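You operate a simulated robot arm through the tools that you are given. There is no shell and no other tool. Be economical: measure what you need, move in short steps, check, and stop when the job is done.

You are at the controls of a simulated robot arm. One attempt, no reset.

TASK
Stack the orange box labelled "65" from the top of the long desk on top of the orange box that says "57".

It is judged by the outcome, as a careful person would: the job done as asked, and still so three seconds after it is handed in. It fails if anything else is knocked over, pushed out of place, dropped, spilled or broken.

THE ROBOT
A 7-joint arm with a two-finger parallel gripper on a trunk, on a base that drives. Base frame: it is fixed to the floor where the robot stands at the start and does not move with it; the origin is under the middle of the robot, x ahead of it, y to its left, z up. Lengths are in m, angles in degrees, forces in N, time in s.
With the tool pointing down near the work surface it reaches from about 0.48 to 0.92 m from the robot's upright axis, wherever it stands. Its first joint turns from -115.0 to 115.0 degrees. Payload 3.91 kg.
The TCP is the grasp point between the finger pads, 0.03 m short of the fingertips. In the tool frame z runs along the fingers and y along their closing line. The gripper opens to 0.11 m. The fingers are 0.02 m wide and 0.01 m thick; the gripper's body (0.048 by 0.112 m) begins 0.055 m behind the TCP.
Orientation is that of the tool frame in the base frame, as a unit quaternion [w, x, y, z]. With the fingers straight down and closing along the base's y, the tool's x points along the base's -x, its y along +y and its z along -z.

THE INTERFACE
- The arm moves only by the tool step_arm. Its argument "steps" is a list of rows, each a list of 7 numbers: the shift along the base's x, y, z in units of 100 mm (1.0 is 100 mm), then the turn, a rotation vector about the base's x, y, z in units of 120 degrees (1.0 is 120 degrees), then the finger opening in m, from 0 to 0.11. In form: [[x, y, z, ax, ay, az, gripper], ...]. A call has 1 to 12 rows; each row is the pose to reach, as a shift and turn from the pose commanded when the call began. A call with a number of a shift or a turn outside -1 to 1 is refused whole. Rows are played at 5 a second. More than 0.05 m and 8.6 degrees between two rows, or a gripper value outside its range, and nothing of the call is played. A pose out of reach is approached as far as the arm can. The call stops where the force on the tool passes 40 N (or 10 N more than at its start, if that is more) or the arm is blocked; 0.2 s more then pass. The fingers move at their own pace (about 0.153 m/s each) and stop on an object; they squeeze with about 30 N. The grip force told is the motor's: it shows also when the fingers shut on nothing. Time passes only in rows, and 0.2 s behind the last, so rows that repeat a pose let the fingers close. The reply holds the time, the measured pose of the TCP, the force on the tool along the base axes, the opening and the grip force, in the units named above and with some noise, and new pictures: "show" is both (left out), scene, wrist or none.
- Cameras (640 x 400 px; columns grow to the right, rows downward): "scene" is now at [0.1986, 0.1367, 1.3447]; the picture's right is [-0.76, -0.65, 0.00], its down [-0.33, 0.39, -0.86] and it looks along [0.56, -0.65, -0.51] (base axes); focal length 276 px, centre (320, 200). "wrist" rides on the gripper at [0.072, 0.017, -0.103] in the tool frame; the picture's right is [-0.23, 0.97, 0.00], its down [-0.76, -0.18, -0.62] and it looks along [-0.61, -0.14, 0.78] (tool axes); focal length 222 px, centre (320, 200). There is no depth. A picture from a camera that has moved, and an enlarged one, comes with that camera's place and axes in the base frame and with its lens.
- lift_body(by): slides the trunk up (or, below 0, down) by that many m; the arm and the scene camera ride with it, the base frame stays. It gives what a move gives, with no picture.
- roll_base(legs): drives the robot by 1 to 6 legs, each [ahead, left, turn to the left] in m, m and degrees, along the robot's own axes; the way and the turn of a leg run together, so that a leg with both is an arc; at most 1.5 m and 180 degrees a leg. The arm and the cameras ride along, it lands a little off, and it stops where it bumps. It gives what a move gives, and a new picture of the scene camera.
- head_to(pan, tilt): turns the head with the scene camera to pan (to the left, within 80 degrees either way) and tilt (down, from -29 to 69), counted from straight ahead of the robot. It gives what a move gives, and a new picture of the scene camera.
- enlarge(camera, box): a new picture of the part [left, top, right, bottom] of that camera's present view, enlarged. The clock stands still meanwhile.
- sign_off(): hands the job in; it is judged then, once.

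Go step by step. Nothing tells you exact positions but the pictures and the camera data: compare them with the known pose of the tool, close in by small moves and look again before you grip or let go. The budget is 120 turns and 170 pictures, counting those below and the enlarged ones. Unless the task says otherwise, let go and move clear before handing in, and close with one line.

The tools are called as a command line: name --pt "numbers of a row" for each row, then --argument value for the rest, lists and objects as JSON in quotes. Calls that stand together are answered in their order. step_arm: Moves the arm, as the interface text tells. Its arguments: {"type":"object","properties":{"steps":{"type":"array"},"show":{"type":"string","enum":["both","scene","wrist","none"]}},"required":["steps"]} The other tools are called the same way: lift_body (by) slides the trunk up or down; roll_base (legs) drives the base; head_to (pan, tilt) turns the head that bears the scene camera; enlarge (camera, box) takes an enlarged picture of a part of a camera's view; sign_off () hands the job in.

At the start:

```text
clock: 0.0
eef_pos: [0.4034, -0.3816, 1.1947]
tool_rot: [0.0, 0.0, 1.0, 0.0]
force: [-0.1, -0.9, 0.8]
gripper_width: 0.11
grip_force: 0.1
trunk travel left (down, up): [-0.675, 0.315]
robot x, y, heading: [-0.0023, -0.0016, -0.0]
head pan, tilt: [-49.3, 30.8]
```

scene: 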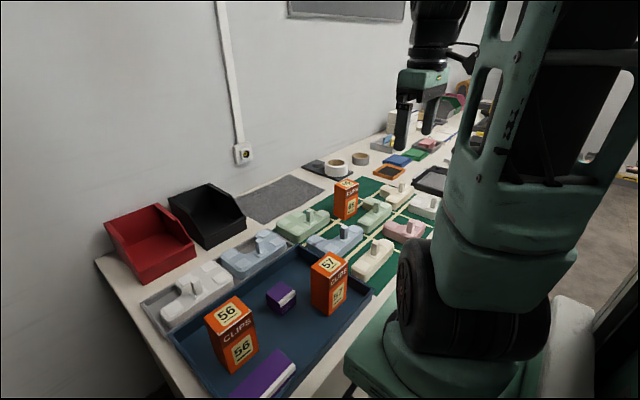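
wrist: 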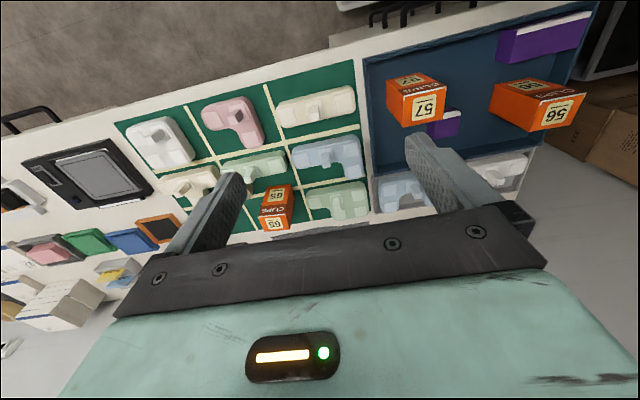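

The desk lies ahead, with box 65 standing in the green grid and box 57 in the blue tray. I'll enlarge both views to measure them.

enlarge --camera "scene" --box '[280, 160, 440, 330]'

enlarge --camera "wrist" --box '[220, 50, 480, 240]'

```text
2.35 times, centred on (360, 245) of scene
camera zoom: at [0.1986, 0.1367, 1.3447], right [-0.76, -0.65, 0.0], down [-0.33, 0.39, -0.86], along [0.56, -0.65, -0.51], focal length 650 px, centre (226, 94)
```

zoom: 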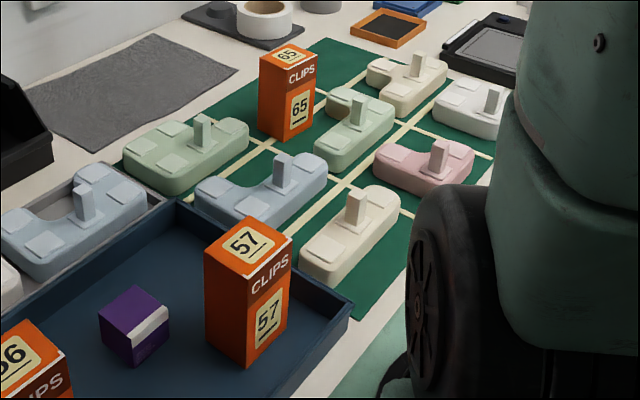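

```text
2.11 times, centred on (350, 145) of wrist
camera zoom: at [0.3318, -0.3647, 1.297], right [0.23, 0.97, 0.0], down [0.76, -0.18, 0.62], along [0.61, -0.14, -0.78], focal length 468 px, centre (257, 316)
```

zoom: 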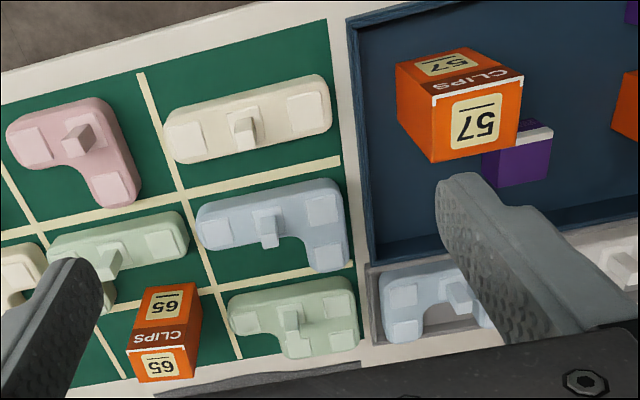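

Both boxes stand upright, about 0.12 m tall; box 57 is around (0.48, -0.22). I need a finer view of 65.

enlarge --camera "scene" --box '[322, 170, 370, 226]'

enlarge --camera "wrist" --box '[250, 175, 314, 239]'

enlarge --camera "scene" --box '[300, 240, 360, 325]'

```text
7.14 times, centred on (346, 198) of scene
camera zoom: at [0.1986, 0.1367, 1.3447], right [-0.76, -0.65, 0.0], down [-0.33, 0.39, -0.86], along [0.56, -0.65, -0.51], focal length 1974 px, centre (134, 214)
```

zoom: 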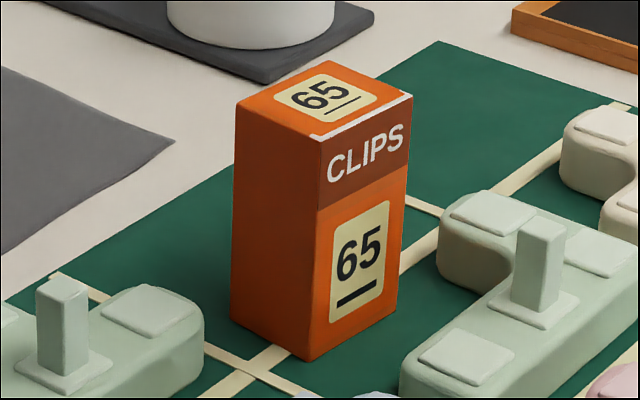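

```text
6.25 times, centred on (282, 207) of wrist
camera zoom: at [0.3318, -0.3647, 1.297], right [0.23, 0.97, 0.0], down [0.76, -0.18, 0.62], along [0.61, -0.14, -0.78], focal length 1388 px, centre (558, 156)
```

zoom: 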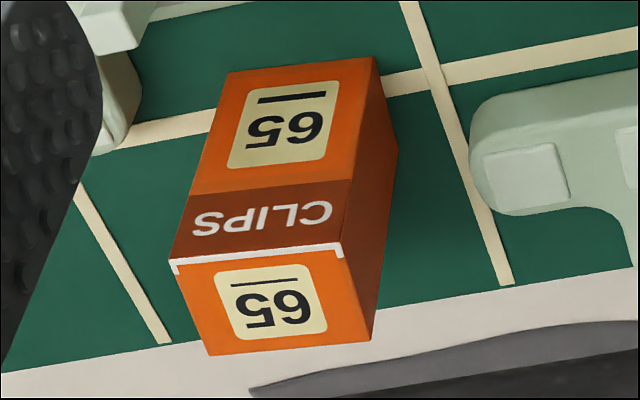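

```text
4.71 times, centred on (330, 282) of scene
camera zoom: at [0.1986, 0.1367, 1.3447], right [-0.76, -0.65, 0.0], down [-0.33, 0.39, -0.86], along [0.56, -0.65, -0.51], focal length 1300 px, centre (273, -188)
```

zoom: 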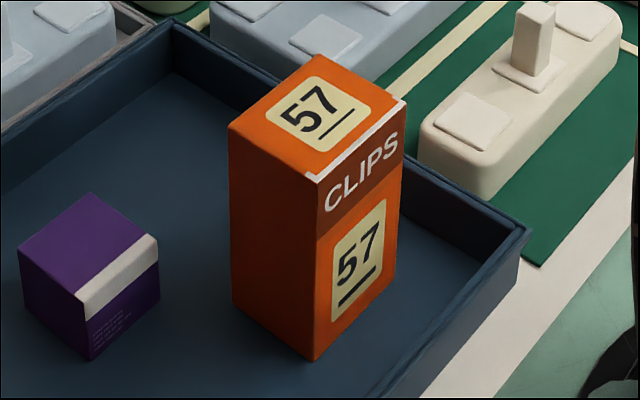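

Box 65 is centred near (0.679, -0.560), yaw about -6.7°, top z≈0.91, footprint about 0.05 × 0.066 m. Box 57 is near (0.4755, -0.216), yaw ≈0. I'll move over 65 while staying high.

step_arm --pt "0.306 -0.198 0 0 0 -0.019 0.11" --pt "0.612 -0.396 0 0 0 -0.037 0.11" --pt "0.919 -0.594 0 0 0 -0.056 0.11" --show "none"

step_arm --pt "0.306 -0.198 0 0 0 0 0.11" --pt "0.612 -0.396 0 0 0 0 0.11" --pt "0.919 -0.594 0 0 0 0 0.11" --show "none"

step_arm --pt "0.306 -0.198 -0.2 0 0 0 0.11" --pt "0.612 -0.396 -0.4 0 0 0 0.11" --pt "0.919 -0.594 -0.6 0 0 0 0.11" --pt "0.919 -0.594 -0.9 0 0 0 0.11" --pt "0.919 -0.594 -0.9 0 0 0 0.11"

```text
clock: 0.8
eef_pos: [0.4955, -0.4407, 1.1952]
tool_rot: [0.0, 0.058, 0.998, 0.0]
force: [-0.1, 0.0, 0.7]
gripper_width: 0.1101
grip_force: 0.1
trunk travel left (down, up): [-0.675, 0.315]
robot x, y, heading: [-0.0019, -0.002, -0.1]
head pan, tilt: [-49.3, 30.8]
```

```text
clock: 1.6
eef_pos: [0.5872, -0.4991, 1.193]
tool_rot: [0.0, 0.059, 0.998, 0.0]
force: [-0.2, 0.2, 1.3]
gripper_width: 0.1099
grip_force: 0.1
trunk travel left (down, up): [-0.675, 0.315]
robot x, y, heading: [-0.0015, -0.0005, -0.0]
head pan, tilt: [-49.3, 30.8]
```

```text
clock: 2.8
eef_pos: [0.6798, -0.5586, 1.1028]
tool_rot: [0.0, 0.058, 0.998, 0.0]
force: [0.5, 0.3, -0.6]
gripper_width: 0.1099
grip_force: 0.1
trunk travel left (down, up): [-0.675, 0.315]
robot x, y, heading: [0.0013, 0.0016, 0.2]
head pan, tilt: [-49.3, 30.8]
camera scene: at [0.1986, 0.1367, 1.3446], right [-0.76, -0.65, 0.0], down [-0.33, 0.39, -0.86], along [0.56, -0.65, -0.51], focal length 276 px, centre (320, 200)
camera wrist: at [0.6107, -0.5333, 1.2056], right [0.34, 0.94, 0.0], down [0.74, -0.27, 0.62], along [0.59, -0.21, -0.78], focal length 222 px, centre (320, 200)
```

scene: 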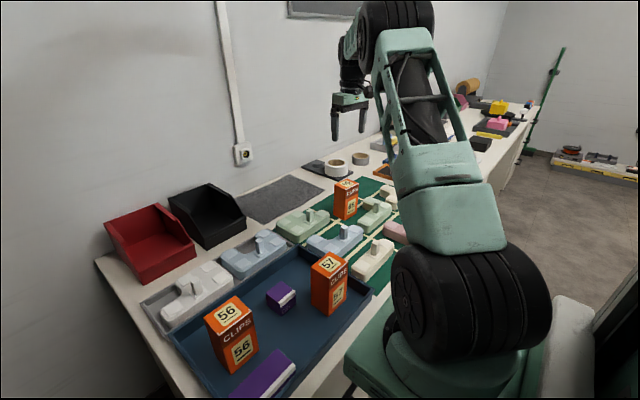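
wrist: 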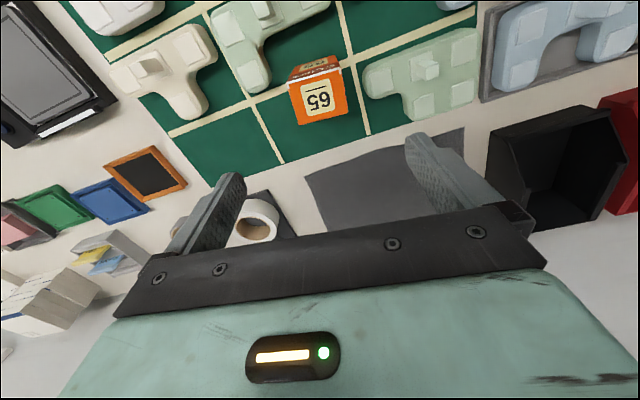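

The new view puts 65's top centre at about (0.679, -0.558), right under the tool. Descending around it.

step_arm --pt "0 0 -0.4 0 0 0 0.11" --pt "0 0 -0.8 0 0 0 0.11" --pt "0 0 -1.0 0 0 0 0.11" --pt "0 0 -1.0 0 0 0 0.11" --show "none"

step_arm --pt "0 0 -0.25 0 0 0 0.11" --pt "0 0 -0.5 0 0 0 0.11" --pt "0 0 -0.5 0 0 0 0.11"

enlarge --camera "scene" --box '[300, 130, 400, 230]'

```text
clock: 3.8
eef_pos: [0.6777, -0.5615, 1.0026]
tool_rot: [0.0, 0.059, 0.998, 0.0]
force: [0.1, 0.1, -0.8]
gripper_width: 0.1098
grip_force: 0.1
trunk travel left (down, up): [-0.675, 0.315]
robot x, y, heading: [0.0005, -0.0002, -0.3]
head pan, tilt: [-49.3, 30.8]
```

```text
clock: 4.6
eef_pos: [0.679, -0.5596, 0.9533]
tool_rot: [0.0, 0.059, 0.998, 0.0]
force: [-0.3, -0.3, -0.6]
gripper_width: 0.11
grip_force: 0.1
trunk travel left (down, up): [-0.675, 0.315]
robot x, y, heading: [0.0022, 0.0023, 0.1]
head pan, tilt: [-49.3, 30.8]
camera scene: at [0.1986, 0.1367, 1.3447], right [-0.76, -0.65, 0.0], down [-0.33, 0.39, -0.86], along [0.56, -0.65, -0.51], focal length 276 px, centre (320, 200)
camera wrist: at [0.6097, -0.5349, 1.0566], right [0.34, 0.94, 0.0], down [0.74, -0.27, 0.62], along [0.59, -0.21, -0.78], focal length 222 px, centre (320, 200)
```

scene: 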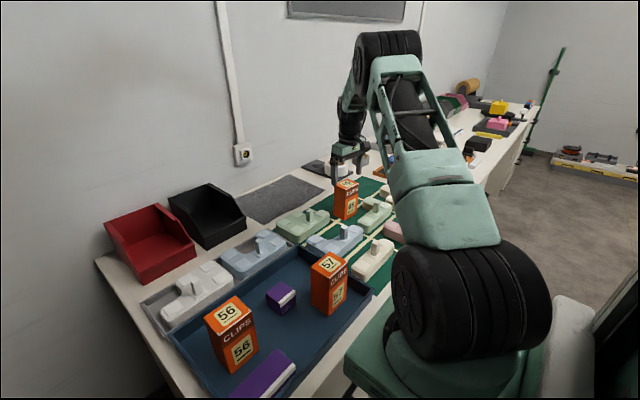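
wrist: 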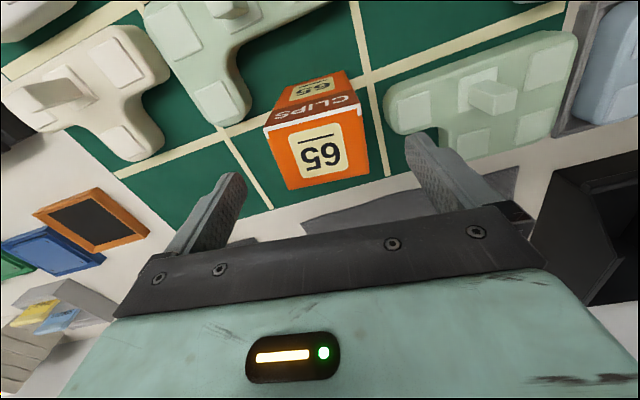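

```text
4.00 times, centred on (350, 180) of scene
camera zoom: at [0.1986, 0.1367, 1.3447], right [-0.76, -0.65, 0.0], down [-0.33, 0.39, -0.86], along [0.56, -0.65, -0.51], focal length 1105 px, centre (200, 280)
```

zoom: 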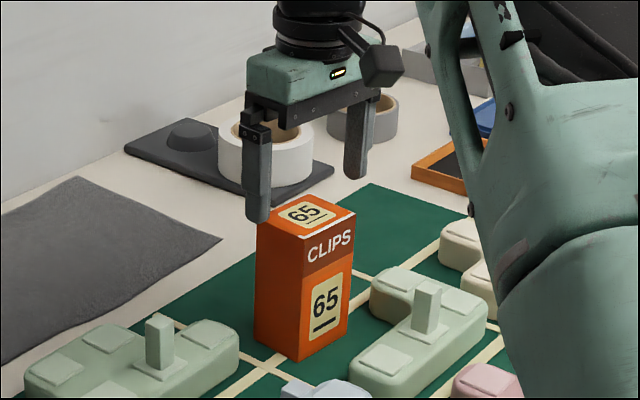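

The fingers straddle 65 evenly. I'll go down to z≈0.875 and grip.

step_arm --pt "0 0 -0.25 0 0 0 0.11" --pt "0 0 -0.5 0 0 0 0.11" --pt "0 0 -0.76 0 0 0 0.11" --pt "0 0 -0.76 0 0 0 0.11"

enlarge --camera "scene" --box '[300, 130, 400, 230]'

```text
clock: 5.6
eef_pos: [0.681, -0.5595, 0.8773]
tool_rot: [0.0, 0.058, 0.998, 0.0]
force: [-0.4, 0.1, -0.3]
gripper_width: 0.11
grip_force: 0.1
trunk travel left (down, up): [-0.675, 0.315]
robot x, y, heading: [-0.0012, 0.0009, 0.3]
head pan, tilt: [-49.3, 30.8]
camera scene: at [0.1986, 0.1367, 1.3447], right [-0.76, -0.65, 0.0], down [-0.33, 0.39, -0.86], along [0.56, -0.65, -0.51], focal length 276 px, centre (320, 200)
camera wrist: at [0.6111, -0.5348, 0.9807], right [0.34, 0.94, 0.0], down [0.74, -0.27, 0.62], along [0.59, -0.21, -0.78], focal length 222 px, centre (320, 200)
```

scene: 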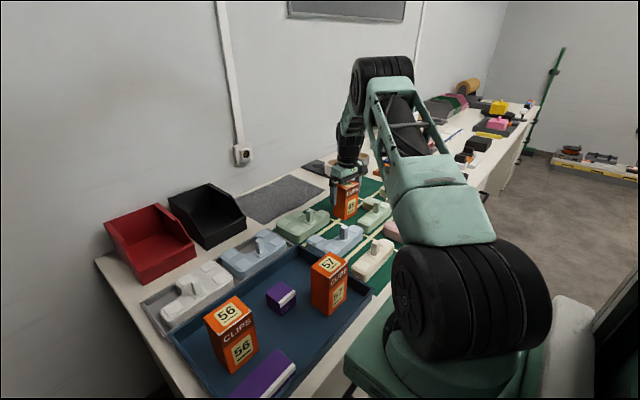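
wrist: 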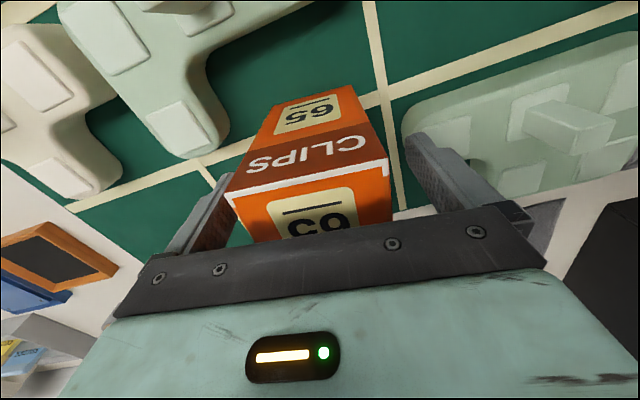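

```text
4.00 times, centred on (350, 180) of scene
camera zoom: at [0.1986, 0.1367, 1.3447], right [-0.76, -0.65, 0.0], down [-0.33, 0.39, -0.86], along [0.56, -0.65, -0.51], focal length 1105 px, centre (200, 280)
```

zoom: 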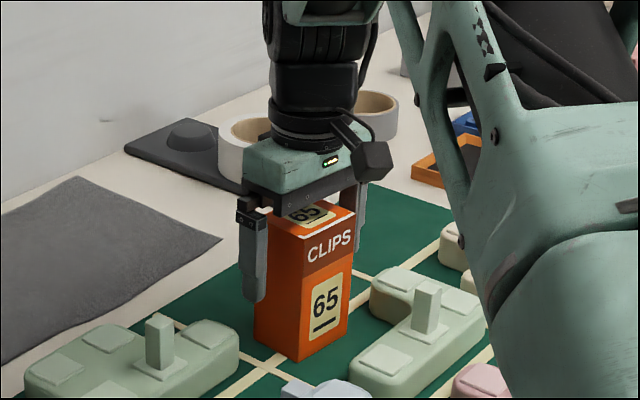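

Positioned well around the box. Closing the grip, then a small lift to check.

step_arm --pt "0 0 0 0 0 0 0.07" --pt "0 0 0 0 0 0 0.04" --pt "0 0 0 0 0 0 0.04" --pt "0 0 0 0 0 0 0.04" --show "none"

step_arm --pt "0 0 0.2 0 0 0 0.04" --pt "0 0 0.5 0 0 0 0.04" --pt "0 0 1.0 0 0 0 0.04" --pt "0 0 1.0 0 0 0 0.04"

```text
clock: 6.6
eef_pos: [0.6802, -0.5598, 0.8782]
tool_rot: [0.0, 0.059, 0.998, 0.0]
force: [-0.5, -1.0, 0.2]
gripper_width: 0.0682
grip_force: 30.2
trunk travel left (down, up): [-0.675, 0.315]
robot x, y, heading: [-0.0004, 0.0003, -0.1]
head pan, tilt: [-49.3, 30.8]
```

```text
clock: 7.6
eef_pos: [0.681, -0.5589, 0.9797]
tool_rot: [-0.001, 0.059, 0.998, 0.0]
force: [0.3, 0.4, -3.1]
gripper_width: 0.068
grip_force: 29.8
trunk travel left (down, up): [-0.675, 0.315]
robot x, y, heading: [0.0036, -0.0012, 0.4]
head pan, tilt: [-49.3, 30.8]
camera scene: at [0.1987, 0.1366, 1.3446], right [-0.76, -0.65, 0.0], down [-0.33, 0.39, -0.86], along [0.56, -0.65, -0.51], focal length 276 px, centre (320, 200)
camera wrist: at [0.6108, -0.5343, 1.083], right [0.34, 0.94, 0.0], down [0.74, -0.27, 0.62], along [0.59, -0.21, -0.78], focal length 222 px, centre (320, 200)
```

scene: 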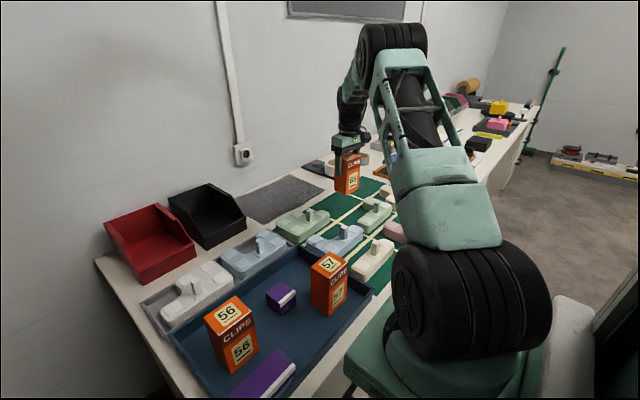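
wrist: 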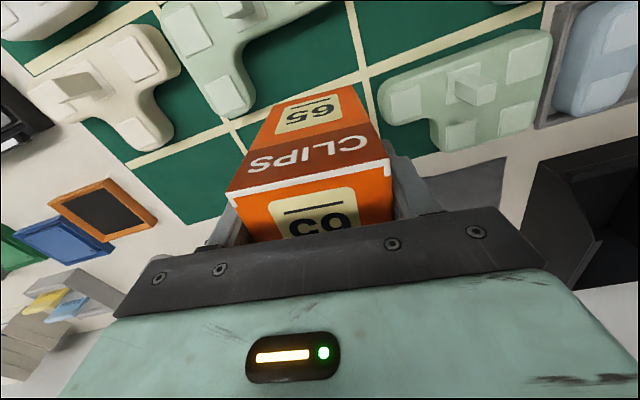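

65 is held firmly. Lifting further and carrying it toward 57, turning back the yaw.

step_arm --pt "0 0 0.4 0 0 0 0.04" --pt "0 0 0.8 0 0 0 0.04" --pt "0 0 1.0 0 0 0 0.04" --show "none"

step_arm --pt "-0.17 0.286 0 0 0 0.019 0.04" --pt "-0.34 0.572 0 0 0 0.037 0.04" --pt "-0.51 0.86 0 0 0 0.056 0.04" --show "none"

step_arm --pt "-0.17 0.286 0 0 0 0 0.04" --pt "-0.34 0.572 0 0 0 0 0.04" --pt "-0.51 0.86 0 0 0 0 0.04" --show "none"

step_arm --pt "-0.17 0.286 0 0 0 0 0.04" --pt "-0.34 0.572 0 0 0 0 0.04" --pt "-0.51 0.86 0 0 0 0 0.04" --pt "-0.51 0.86 0 0 0 0 0.04"

```text
clock: 8.4
eef_pos: [0.6789, -0.5612, 1.0787]
tool_rot: [0.0, 0.058, 0.998, 0.0]
force: [0.3, -0.2, -2.2]
gripper_width: 0.068
grip_force: 30.1
trunk travel left (down, up): [-0.675, 0.315]
robot x, y, heading: [-0.0012, -0.0001, -0.1]
head pan, tilt: [-49.3, 30.8]
```

```text
clock: 9.2
eef_pos: [0.6268, -0.4734, 1.0762]
tool_rot: [0.001, 0.0, 1.0, 0.0]
force: [-0.3, -0.5, -1.8]
gripper_width: 0.0681
grip_force: 30.1
trunk travel left (down, up): [-0.675, 0.315]
robot x, y, heading: [-0.002, 0.0008, -0.1]
head pan, tilt: [-49.3, 30.8]
```

```text
clock: 10.0
eef_pos: [0.5766, -0.3866, 1.0771]
tool_rot: [-0.001, 0.001, 1.0, 0.0]
force: [-0.3, -0.2, -2.5]
gripper_width: 0.0678
grip_force: 29.7
trunk travel left (down, up): [-0.675, 0.315]
robot x, y, heading: [0.0001, -0.0008, -0.0]
head pan, tilt: [-49.3, 30.8]
```

```text
clock: 11.0
eef_pos: [0.5242, -0.301, 1.0785]
tool_rot: [0.001, 0.0, 1.0, 0.0]
force: [0.8, -0.1, -1.9]
gripper_width: 0.0678
grip_force: 30.6
trunk travel left (down, up): [-0.675, 0.315]
robot x, y, heading: [-0.0028, -0.0014, 0.3]
head pan, tilt: [-49.3, 30.8]
camera scene: at [0.1987, 0.1366, 1.3446], right [-0.76, -0.65, 0.0], down [-0.33, 0.39, -0.86], along [0.56, -0.65, -0.51], focal length 276 px, centre (320, 200)
camera wrist: at [0.4525, -0.2845, 1.1805], right [0.23, 0.97, 0.0], down [0.76, -0.18, 0.62], along [0.61, -0.14, -0.78], focal length 222 px, centre (320, 200)
```

scene: 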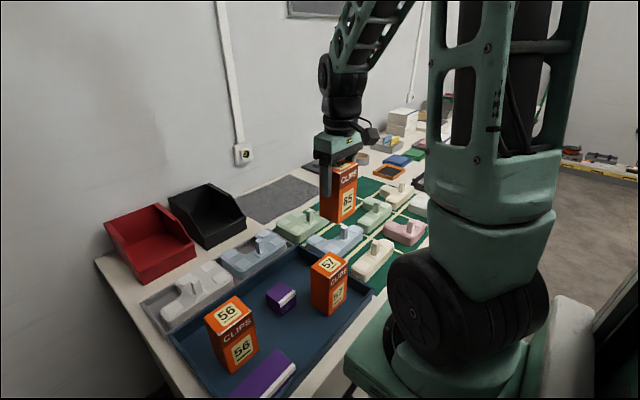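
wrist: 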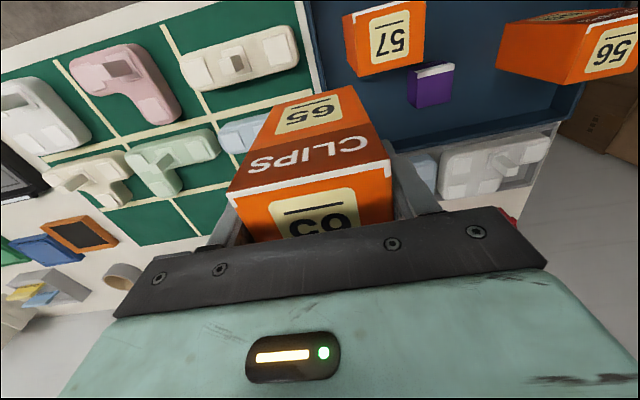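

57's top is visible from the wrist; I'll enlarge to refine its position.

enlarge --camera "wrist" --box '[330, 0, 440, 80]'

```text
5.00 times, centred on (385, 40) of wrist
camera zoom: at [0.4525, -0.2845, 1.1805], right [0.23, 0.97, 0.0], down [0.76, -0.18, 0.62], along [0.61, -0.14, -0.78], focal length 1111 px, centre (-5, 1000)
```

zoom: 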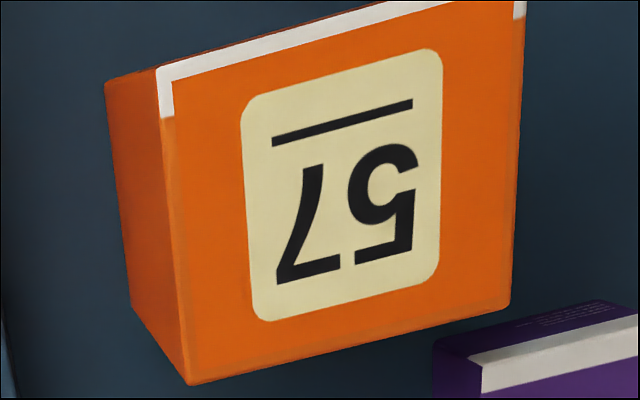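

57's centre refined to about (0.479, -0.218), yaw ≈0. Moving above it with a few cm clearance, then I'll compare the edges.

step_arm --pt "-0.15 0.28 0 0 0 0 0.04" --pt "-0.3 0.56 0 0 0 0 0.04" --pt "-0.45 0.83 0 0 0 0 0.04" --pt "-0.45 0.83 -0.25 0 0 0 0.04" --pt "-0.45 0.83 -0.35 0 0 0 0.04" --pt "-0.45 0.83 -0.35 0 0 0 0.04"

enlarge --camera "scene" --box '[280, 170, 400, 320]'

enlarge --camera "wrist" --box '[220, 0, 420, 240]'

```text
clock: 12.4
eef_pos: [0.4802, -0.218, 1.0424]
tool_rot: [0.0, 0.0, 1.0, 0.0]
force: [0.0, -0.4, -3.3]
gripper_width: 0.0677
grip_force: 29.6
trunk travel left (down, up): [-0.675, 0.315]
robot x, y, heading: [-0.0035, -0.0009, -0.1]
head pan, tilt: [-49.3, 30.8]
camera scene: at [0.1986, 0.1367, 1.3447], right [-0.76, -0.65, 0.0], down [-0.33, 0.39, -0.86], along [0.56, -0.65, -0.51], focal length 276 px, centre (320, 200)
camera wrist: at [0.4089, -0.201, 1.1457], right [0.23, 0.97, 0.0], down [0.76, -0.18, 0.62], along [0.61, -0.14, -0.78], focal length 222 px, centre (320, 200)
```

scene: 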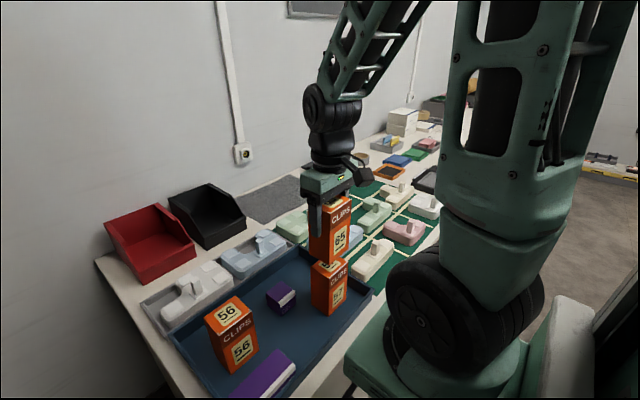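
wrist: 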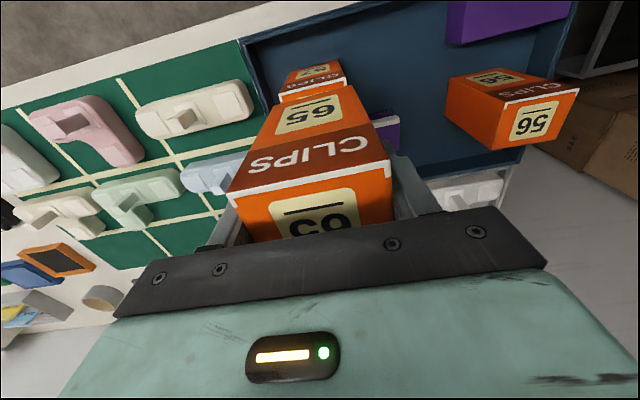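

```text
2.67 times, centred on (340, 245) of scene
camera zoom: at [0.1986, 0.1367, 1.3447], right [-0.76, -0.65, 0.0], down [-0.33, 0.39, -0.86], along [0.56, -0.65, -0.51], focal length 737 px, centre (267, 80)
```

zoom: 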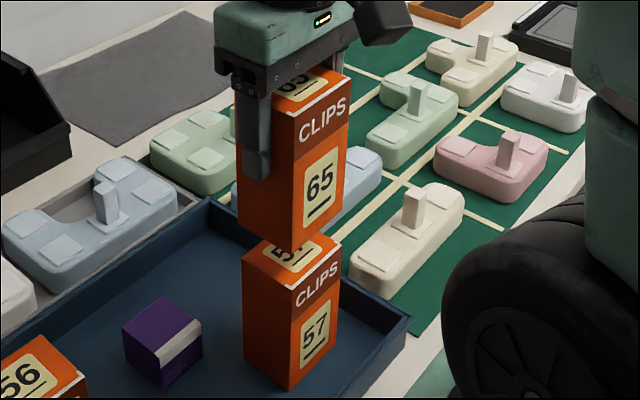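

```text
1.67 times, centred on (320, 120) of wrist
camera zoom: at [0.4089, -0.201, 1.1457], right [0.23, 0.97, 0.0], down [0.76, -0.18, 0.62], along [0.61, -0.14, -0.78], focal length 370 px, centre (320, 333)
```

zoom: 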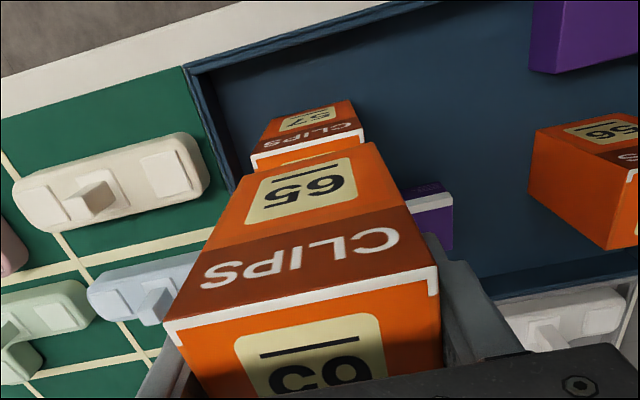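

Looks well aligned; one closer look at the joint.

enlarge --camera "scene" --box '[300, 220, 360, 290]'

enlarge --camera "wrist" --box '[260, 50, 360, 130]'

```text
5.71 times, centred on (330, 255) of scene
camera zoom: at [0.1986, 0.1367, 1.3447], right [-0.76, -0.65, 0.0], down [-0.33, 0.39, -0.86], along [0.56, -0.65, -0.51], focal length 1579 px, centre (263, -114)
```

zoom: 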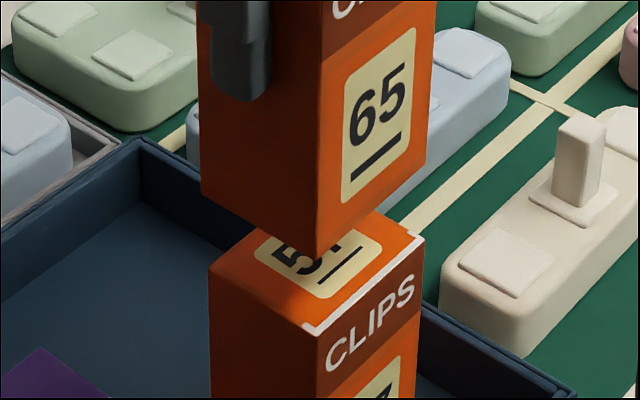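

```text
5.00 times, centred on (310, 90) of wrist
camera zoom: at [0.4089, -0.201, 1.1457], right [0.23, 0.97, 0.0], down [0.76, -0.18, 0.62], along [0.61, -0.14, -0.78], focal length 1111 px, centre (370, 750)
```

zoom: 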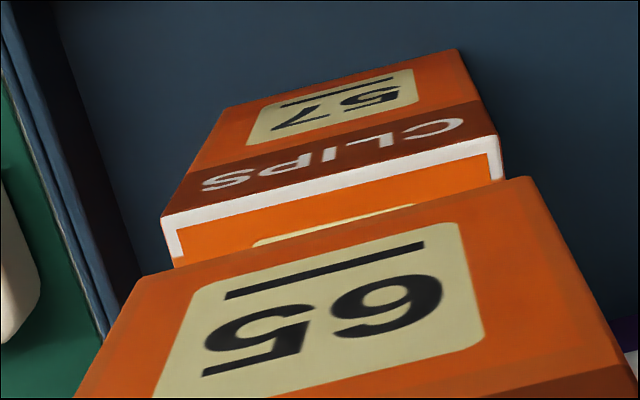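

65's bottom edges and 57's top edges agree to within about 2 mm. Lowering gently to near contact.

step_arm --pt "0 0 -0.1 0 0 0 0.04" --pt "0 0 -0.2 0 0 0 0.04" --pt "0 0 -0.28 0 0 0 0.04" --pt "0 0 -0.28 0 0 0 0.04" --show "none"

enlarge --camera "scene" --box '[300, 220, 360, 290]'

```text
clock: 13.4
eef_pos: [0.4805, -0.2182, 1.0152]
tool_rot: [0.001, 0.0, 1.0, 0.0]
force: [0.3, -1.0, -1.7]
gripper_width: 0.068
grip_force: 30.2
trunk travel left (down, up): [-0.675, 0.315]
robot x, y, heading: [-0.0035, -0.0006, 0.3]
head pan, tilt: [-49.3, 30.8]
```

```text
5.71 times, centred on (330, 255) of scene
camera zoom: at [0.1986, 0.1367, 1.3447], right [-0.76, -0.65, 0.0], down [-0.33, 0.39, -0.86], along [0.56, -0.65, -0.51], focal length 1579 px, centre (263, -114)
```

zoom: 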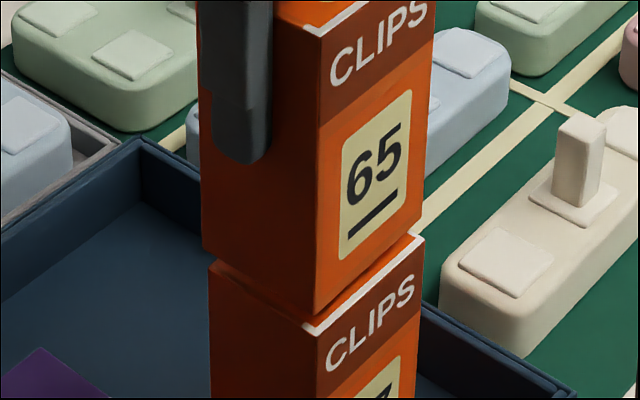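

About 7 mm gap remains. Lowering in fine steps watching the force.

step_arm --pt "0 0 -0.03 0 0 0 0.04" --pt "0 0 -0.06 0 0 0 0.04" --pt "0 0 -0.06 0 0 0 0.04" --show "none"

enlarge --camera "scene" --box '[300, 220, 360, 290]'

```text
clock: 14.2
eef_pos: [0.4799, -0.2178, 1.0091]
tool_rot: [0.0, 0.0, 1.0, 0.001]
force: [-0.3, -0.5, -2.4]
gripper_width: 0.068
grip_force: 30.3
trunk travel left (down, up): [-0.675, 0.315]
robot x, y, heading: [-0.0011, 0.0003, 0.0]
head pan, tilt: [-49.3, 30.8]
```

```text
5.71 times, centred on (330, 255) of scene
camera zoom: at [0.1986, 0.1367, 1.3447], right [-0.76, -0.65, 0.0], down [-0.33, 0.39, -0.86], along [0.56, -0.65, -0.51], focal length 1579 px, centre (263, -114)
```

zoom: 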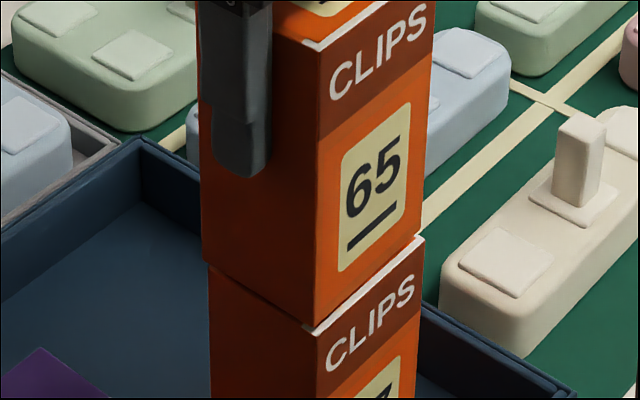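

step_arm --pt "0 0 -0.01 0 0 0 0.04" --pt "0 0 -0.02 0 0 0 0.04" --pt "0 0 -0.02 0 0 0 0.04" --show "none"

enlarge --camera "scene" --box '[300, 230, 360, 290]'

```text
clock: 15.0
eef_pos: [0.4828, -0.2186, 1.0067]
tool_rot: [0.001, 0.0, 1.0, 0.001]
force: [0.0, 0.0, -1.3]
gripper_width: 0.0679
grip_force: 30.3
trunk travel left (down, up): [-0.675, 0.315]
robot x, y, heading: [-0.0023, -0.0015, -0.2]
head pan, tilt: [-49.3, 30.8]
```

```text
6.67 times, centred on (330, 260) of scene
camera zoom: at [0.1986, 0.1367, 1.3446], right [-0.76, -0.65, 0.0], down [-0.33, 0.39, -0.86], along [0.56, -0.65, -0.51], focal length 1842 px, centre (253, -200)
```

zoom: 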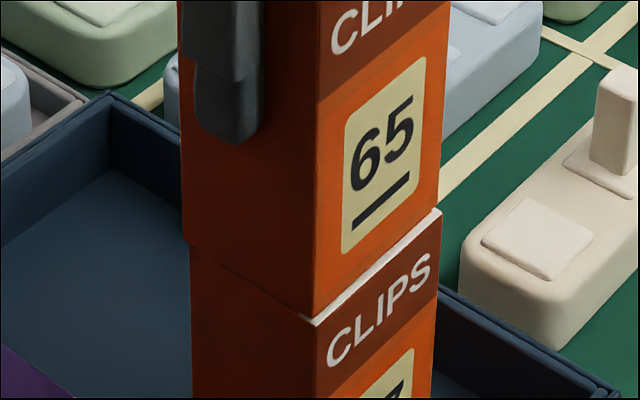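

step_arm --pt "0 0 -0.005 0 0 0 0.04" --pt "0 0 -0.01 0 0 0 0.04" --pt "0 0 -0.01 0 0 0 0.04" --show "none"

step_arm --pt "0 0 -0.005 0 0 0 0.04" --pt "0 0 -0.01 0 0 0 0.04" --pt "0 0 -0.01 0 0 0 0.04" --show "none"

enlarge --camera "scene" --box '[300, 230, 360, 290]'

```text
clock: 15.8
eef_pos: [0.4816, -0.2176, 1.0052]
tool_rot: [0.0, 0.0, 1.0, 0.0]
force: [0.3, 0.4, -1.8]
gripper_width: 0.0677
grip_force: 30.1
trunk travel left (down, up): [-0.675, 0.315]
robot x, y, heading: [-0.0001, 0.0009, 0.0]
head pan, tilt: [-49.3, 30.8]
```

```text
clock: 16.6
eef_pos: [0.4801, -0.2186, 1.0048]
tool_rot: [0.0, 0.0, 1.0, 0.0]
force: [-0.4, -0.4, -1.2]
gripper_width: 0.0678
grip_force: 30.2
trunk travel left (down, up): [-0.675, 0.315]
robot x, y, heading: [-0.0001, -0.0027, 0.1]
head pan, tilt: [-49.3, 30.8]
```

```text
6.67 times, centred on (330, 260) of scene
camera zoom: at [0.1986, 0.1367, 1.3446], right [-0.76, -0.65, 0.0], down [-0.33, 0.39, -0.86], along [0.56, -0.65, -0.51], focal length 1842 px, centre (253, -200)
```

zoom: 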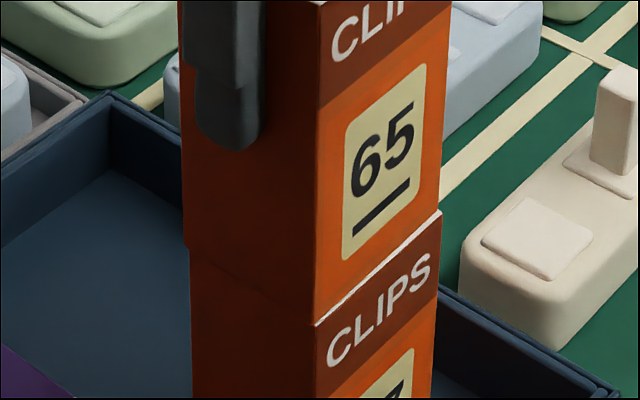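

step_arm --pt "0 0 -0.005 0 0 0 0.04" --pt "0 0 -0.01 0 0 0 0.04" --pt "0 0 -0.01 0 0 0 0.04" --show "none"

enlarge --camera "scene" --box '[300, 230, 360, 290]'

```text
clock: 17.4
eef_pos: [0.4814, -0.2188, 1.0047]
tool_rot: [0.0, 0.001, 1.0, 0.0]
force: [-2.0, -0.3, 4.1]
gripper_width: 0.0679
grip_force: 30.2
trunk travel left (down, up): [-0.675, 0.315]
robot x, y, heading: [0.0003, -0.0041, 0.2]
head pan, tilt: [-49.3, 30.8]
```

```text
6.67 times, centred on (330, 260) of scene
camera zoom: at [0.1984, 0.1367, 1.3448], right [-0.76, -0.65, 0.0], down [-0.33, 0.39, -0.86], along [0.56, -0.65, -0.51], focal length 1842 px, centre (253, -200)
```

zoom: 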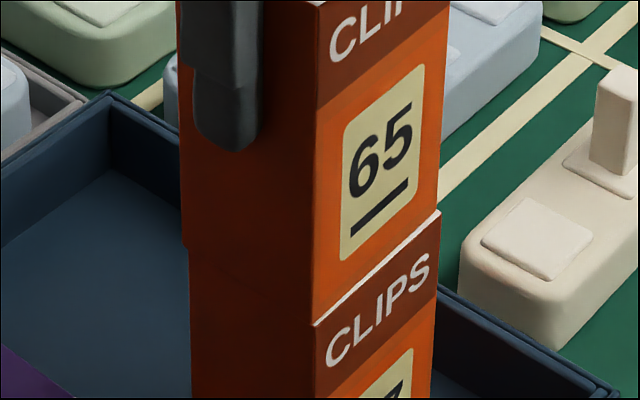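

Contact is felt (about 6 N change) and 65 sits flush. Opening gradually.

step_arm --pt "0 0 0 0 0 0 0.069" --pt "0 0 0 0 0 0 0.072" --pt "0 0 0 0 0 0 0.08" --pt "0 0 0 0 0 0 0.095" --pt "0 0 0 0 0 0 0.11" --pt "0 0 0 0 0 0 0.11"

enlarge --camera "scene" --box '[280, 170, 400, 320]'

```text
clock: 18.8
eef_pos: [0.4812, -0.2182, 1.0043]
tool_rot: [-0.001, 0.0, 1.0, 0.0]
force: [-0.4, -0.1, 0.0]
gripper_width: 0.1098
grip_force: 0.0
trunk travel left (down, up): [-0.675, 0.315]
robot x, y, heading: [0.0008, -0.002, -0.2]
head pan, tilt: [-49.3, 30.8]
camera scene: at [0.1986, 0.1367, 1.3447], right [-0.76, -0.65, 0.0], down [-0.33, 0.39, -0.86], along [0.56, -0.65, -0.51], focal length 276 px, centre (320, 200)
camera wrist: at [0.4098, -0.2015, 1.1075], right [0.23, 0.97, 0.0], down [0.76, -0.18, 0.62], along [0.61, -0.14, -0.78], focal length 222 px, centre (320, 200)
```

scene: 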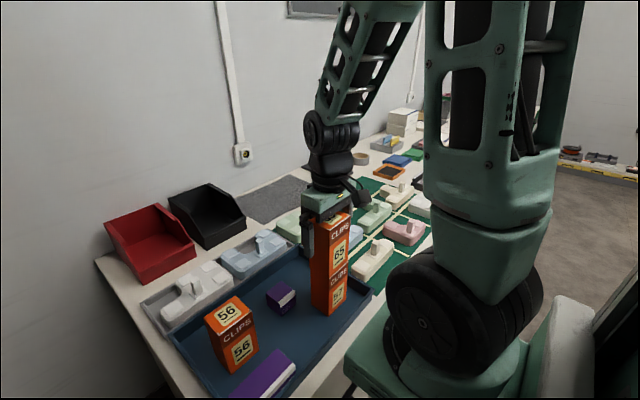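
wrist: 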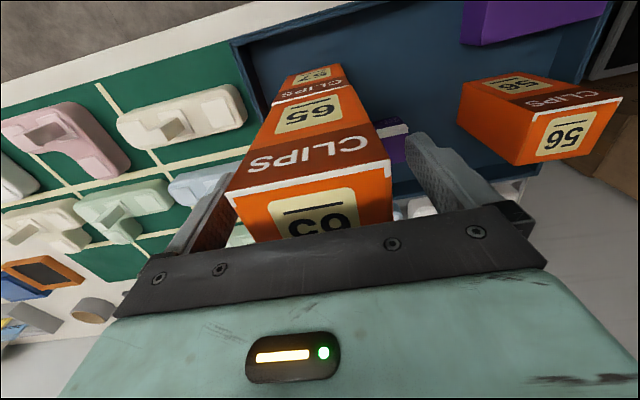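

```text
2.67 times, centred on (340, 245) of scene
camera zoom: at [0.1986, 0.1367, 1.3447], right [-0.76, -0.65, 0.0], down [-0.33, 0.39, -0.86], along [0.56, -0.65, -0.51], focal length 737 px, centre (267, 80)
```

zoom: 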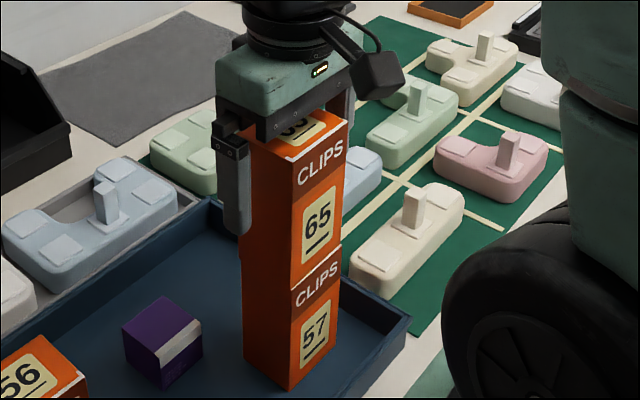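

The stack is aligned and standing on its own. Raising straight up clear of it.

step_arm --pt "0 0 0.2 0 0 0 0.11" --pt "0 0 0.45 0 0 0 0.11" --pt "0 0 0.75 0 0 0 0.11" --pt "0 0 1.0 0 0 0 0.11" --show "none"

step_arm --pt "0 0 0.3 0 0 0 0.11" --pt "0 0 0.6 0 0 0 0.11" --pt "0 0 0.8 0 0 0 0.11" --pt "0 0 0.8 0 0 0 0.11"

```text
clock: 19.8
eef_pos: [0.4814, -0.2185, 1.1041]
tool_rot: [0.001, 0.0, 1.0, 0.0]
force: [-0.2, 0.1, -0.6]
gripper_width: 0.1102
grip_force: 0.2
trunk travel left (down, up): [-0.675, 0.315]
robot x, y, heading: [0.0018, -0.0012, 0.0]
head pan, tilt: [-49.3, 30.8]
```

```text
clock: 20.8
eef_pos: [0.4806, -0.2181, 1.1847]
tool_rot: [-0.001, 0.0, 1.0, -0.001]
force: [0.3, 0.3, 0.0]
gripper_width: 0.1101
grip_force: 0.2
trunk travel left (down, up): [-0.675, 0.315]
robot x, y, heading: [0.003, -0.0001, -0.2]
head pan, tilt: [-49.3, 30.8]
camera scene: at [0.1986, 0.1367, 1.3447], right [-0.76, -0.65, 0.0], down [-0.33, 0.39, -0.86], along [0.56, -0.65, -0.51], focal length 276 px, centre (320, 200)
camera wrist: at [0.4093, -0.2017, 1.2878], right [0.23, 0.97, 0.0], down [0.76, -0.18, 0.62], along [0.61, -0.14, -0.78], focal length 222 px, centre (320, 200)
```

scene: 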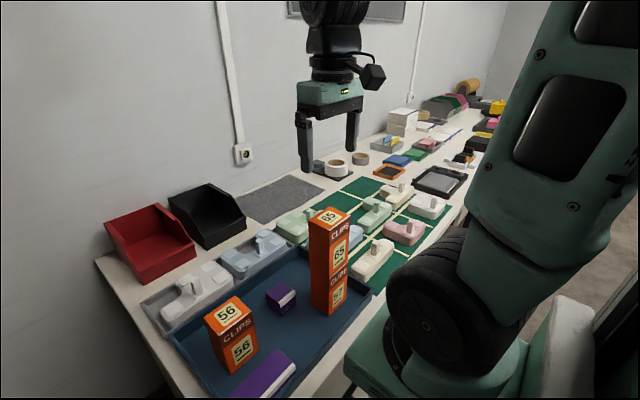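
wrist: 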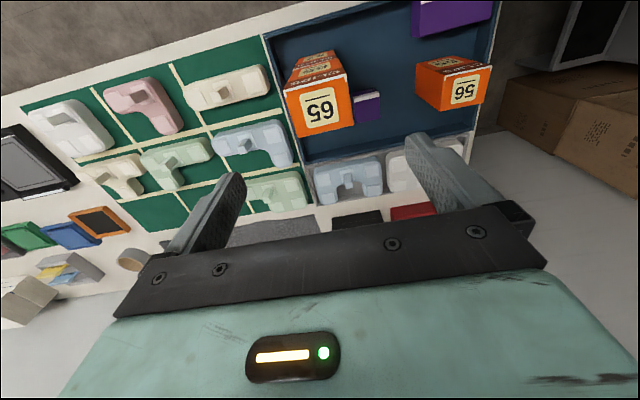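

The stack stands steady, the gripper is clear, and nothing else has moved. Handing in.

sign_off

```text
The job is handed in.
```

Box 65 is stacked squarely on top of box 57, aligned to within a few millimetres. The gripper is clear, nothing else was disturbed, and the job is handed in.
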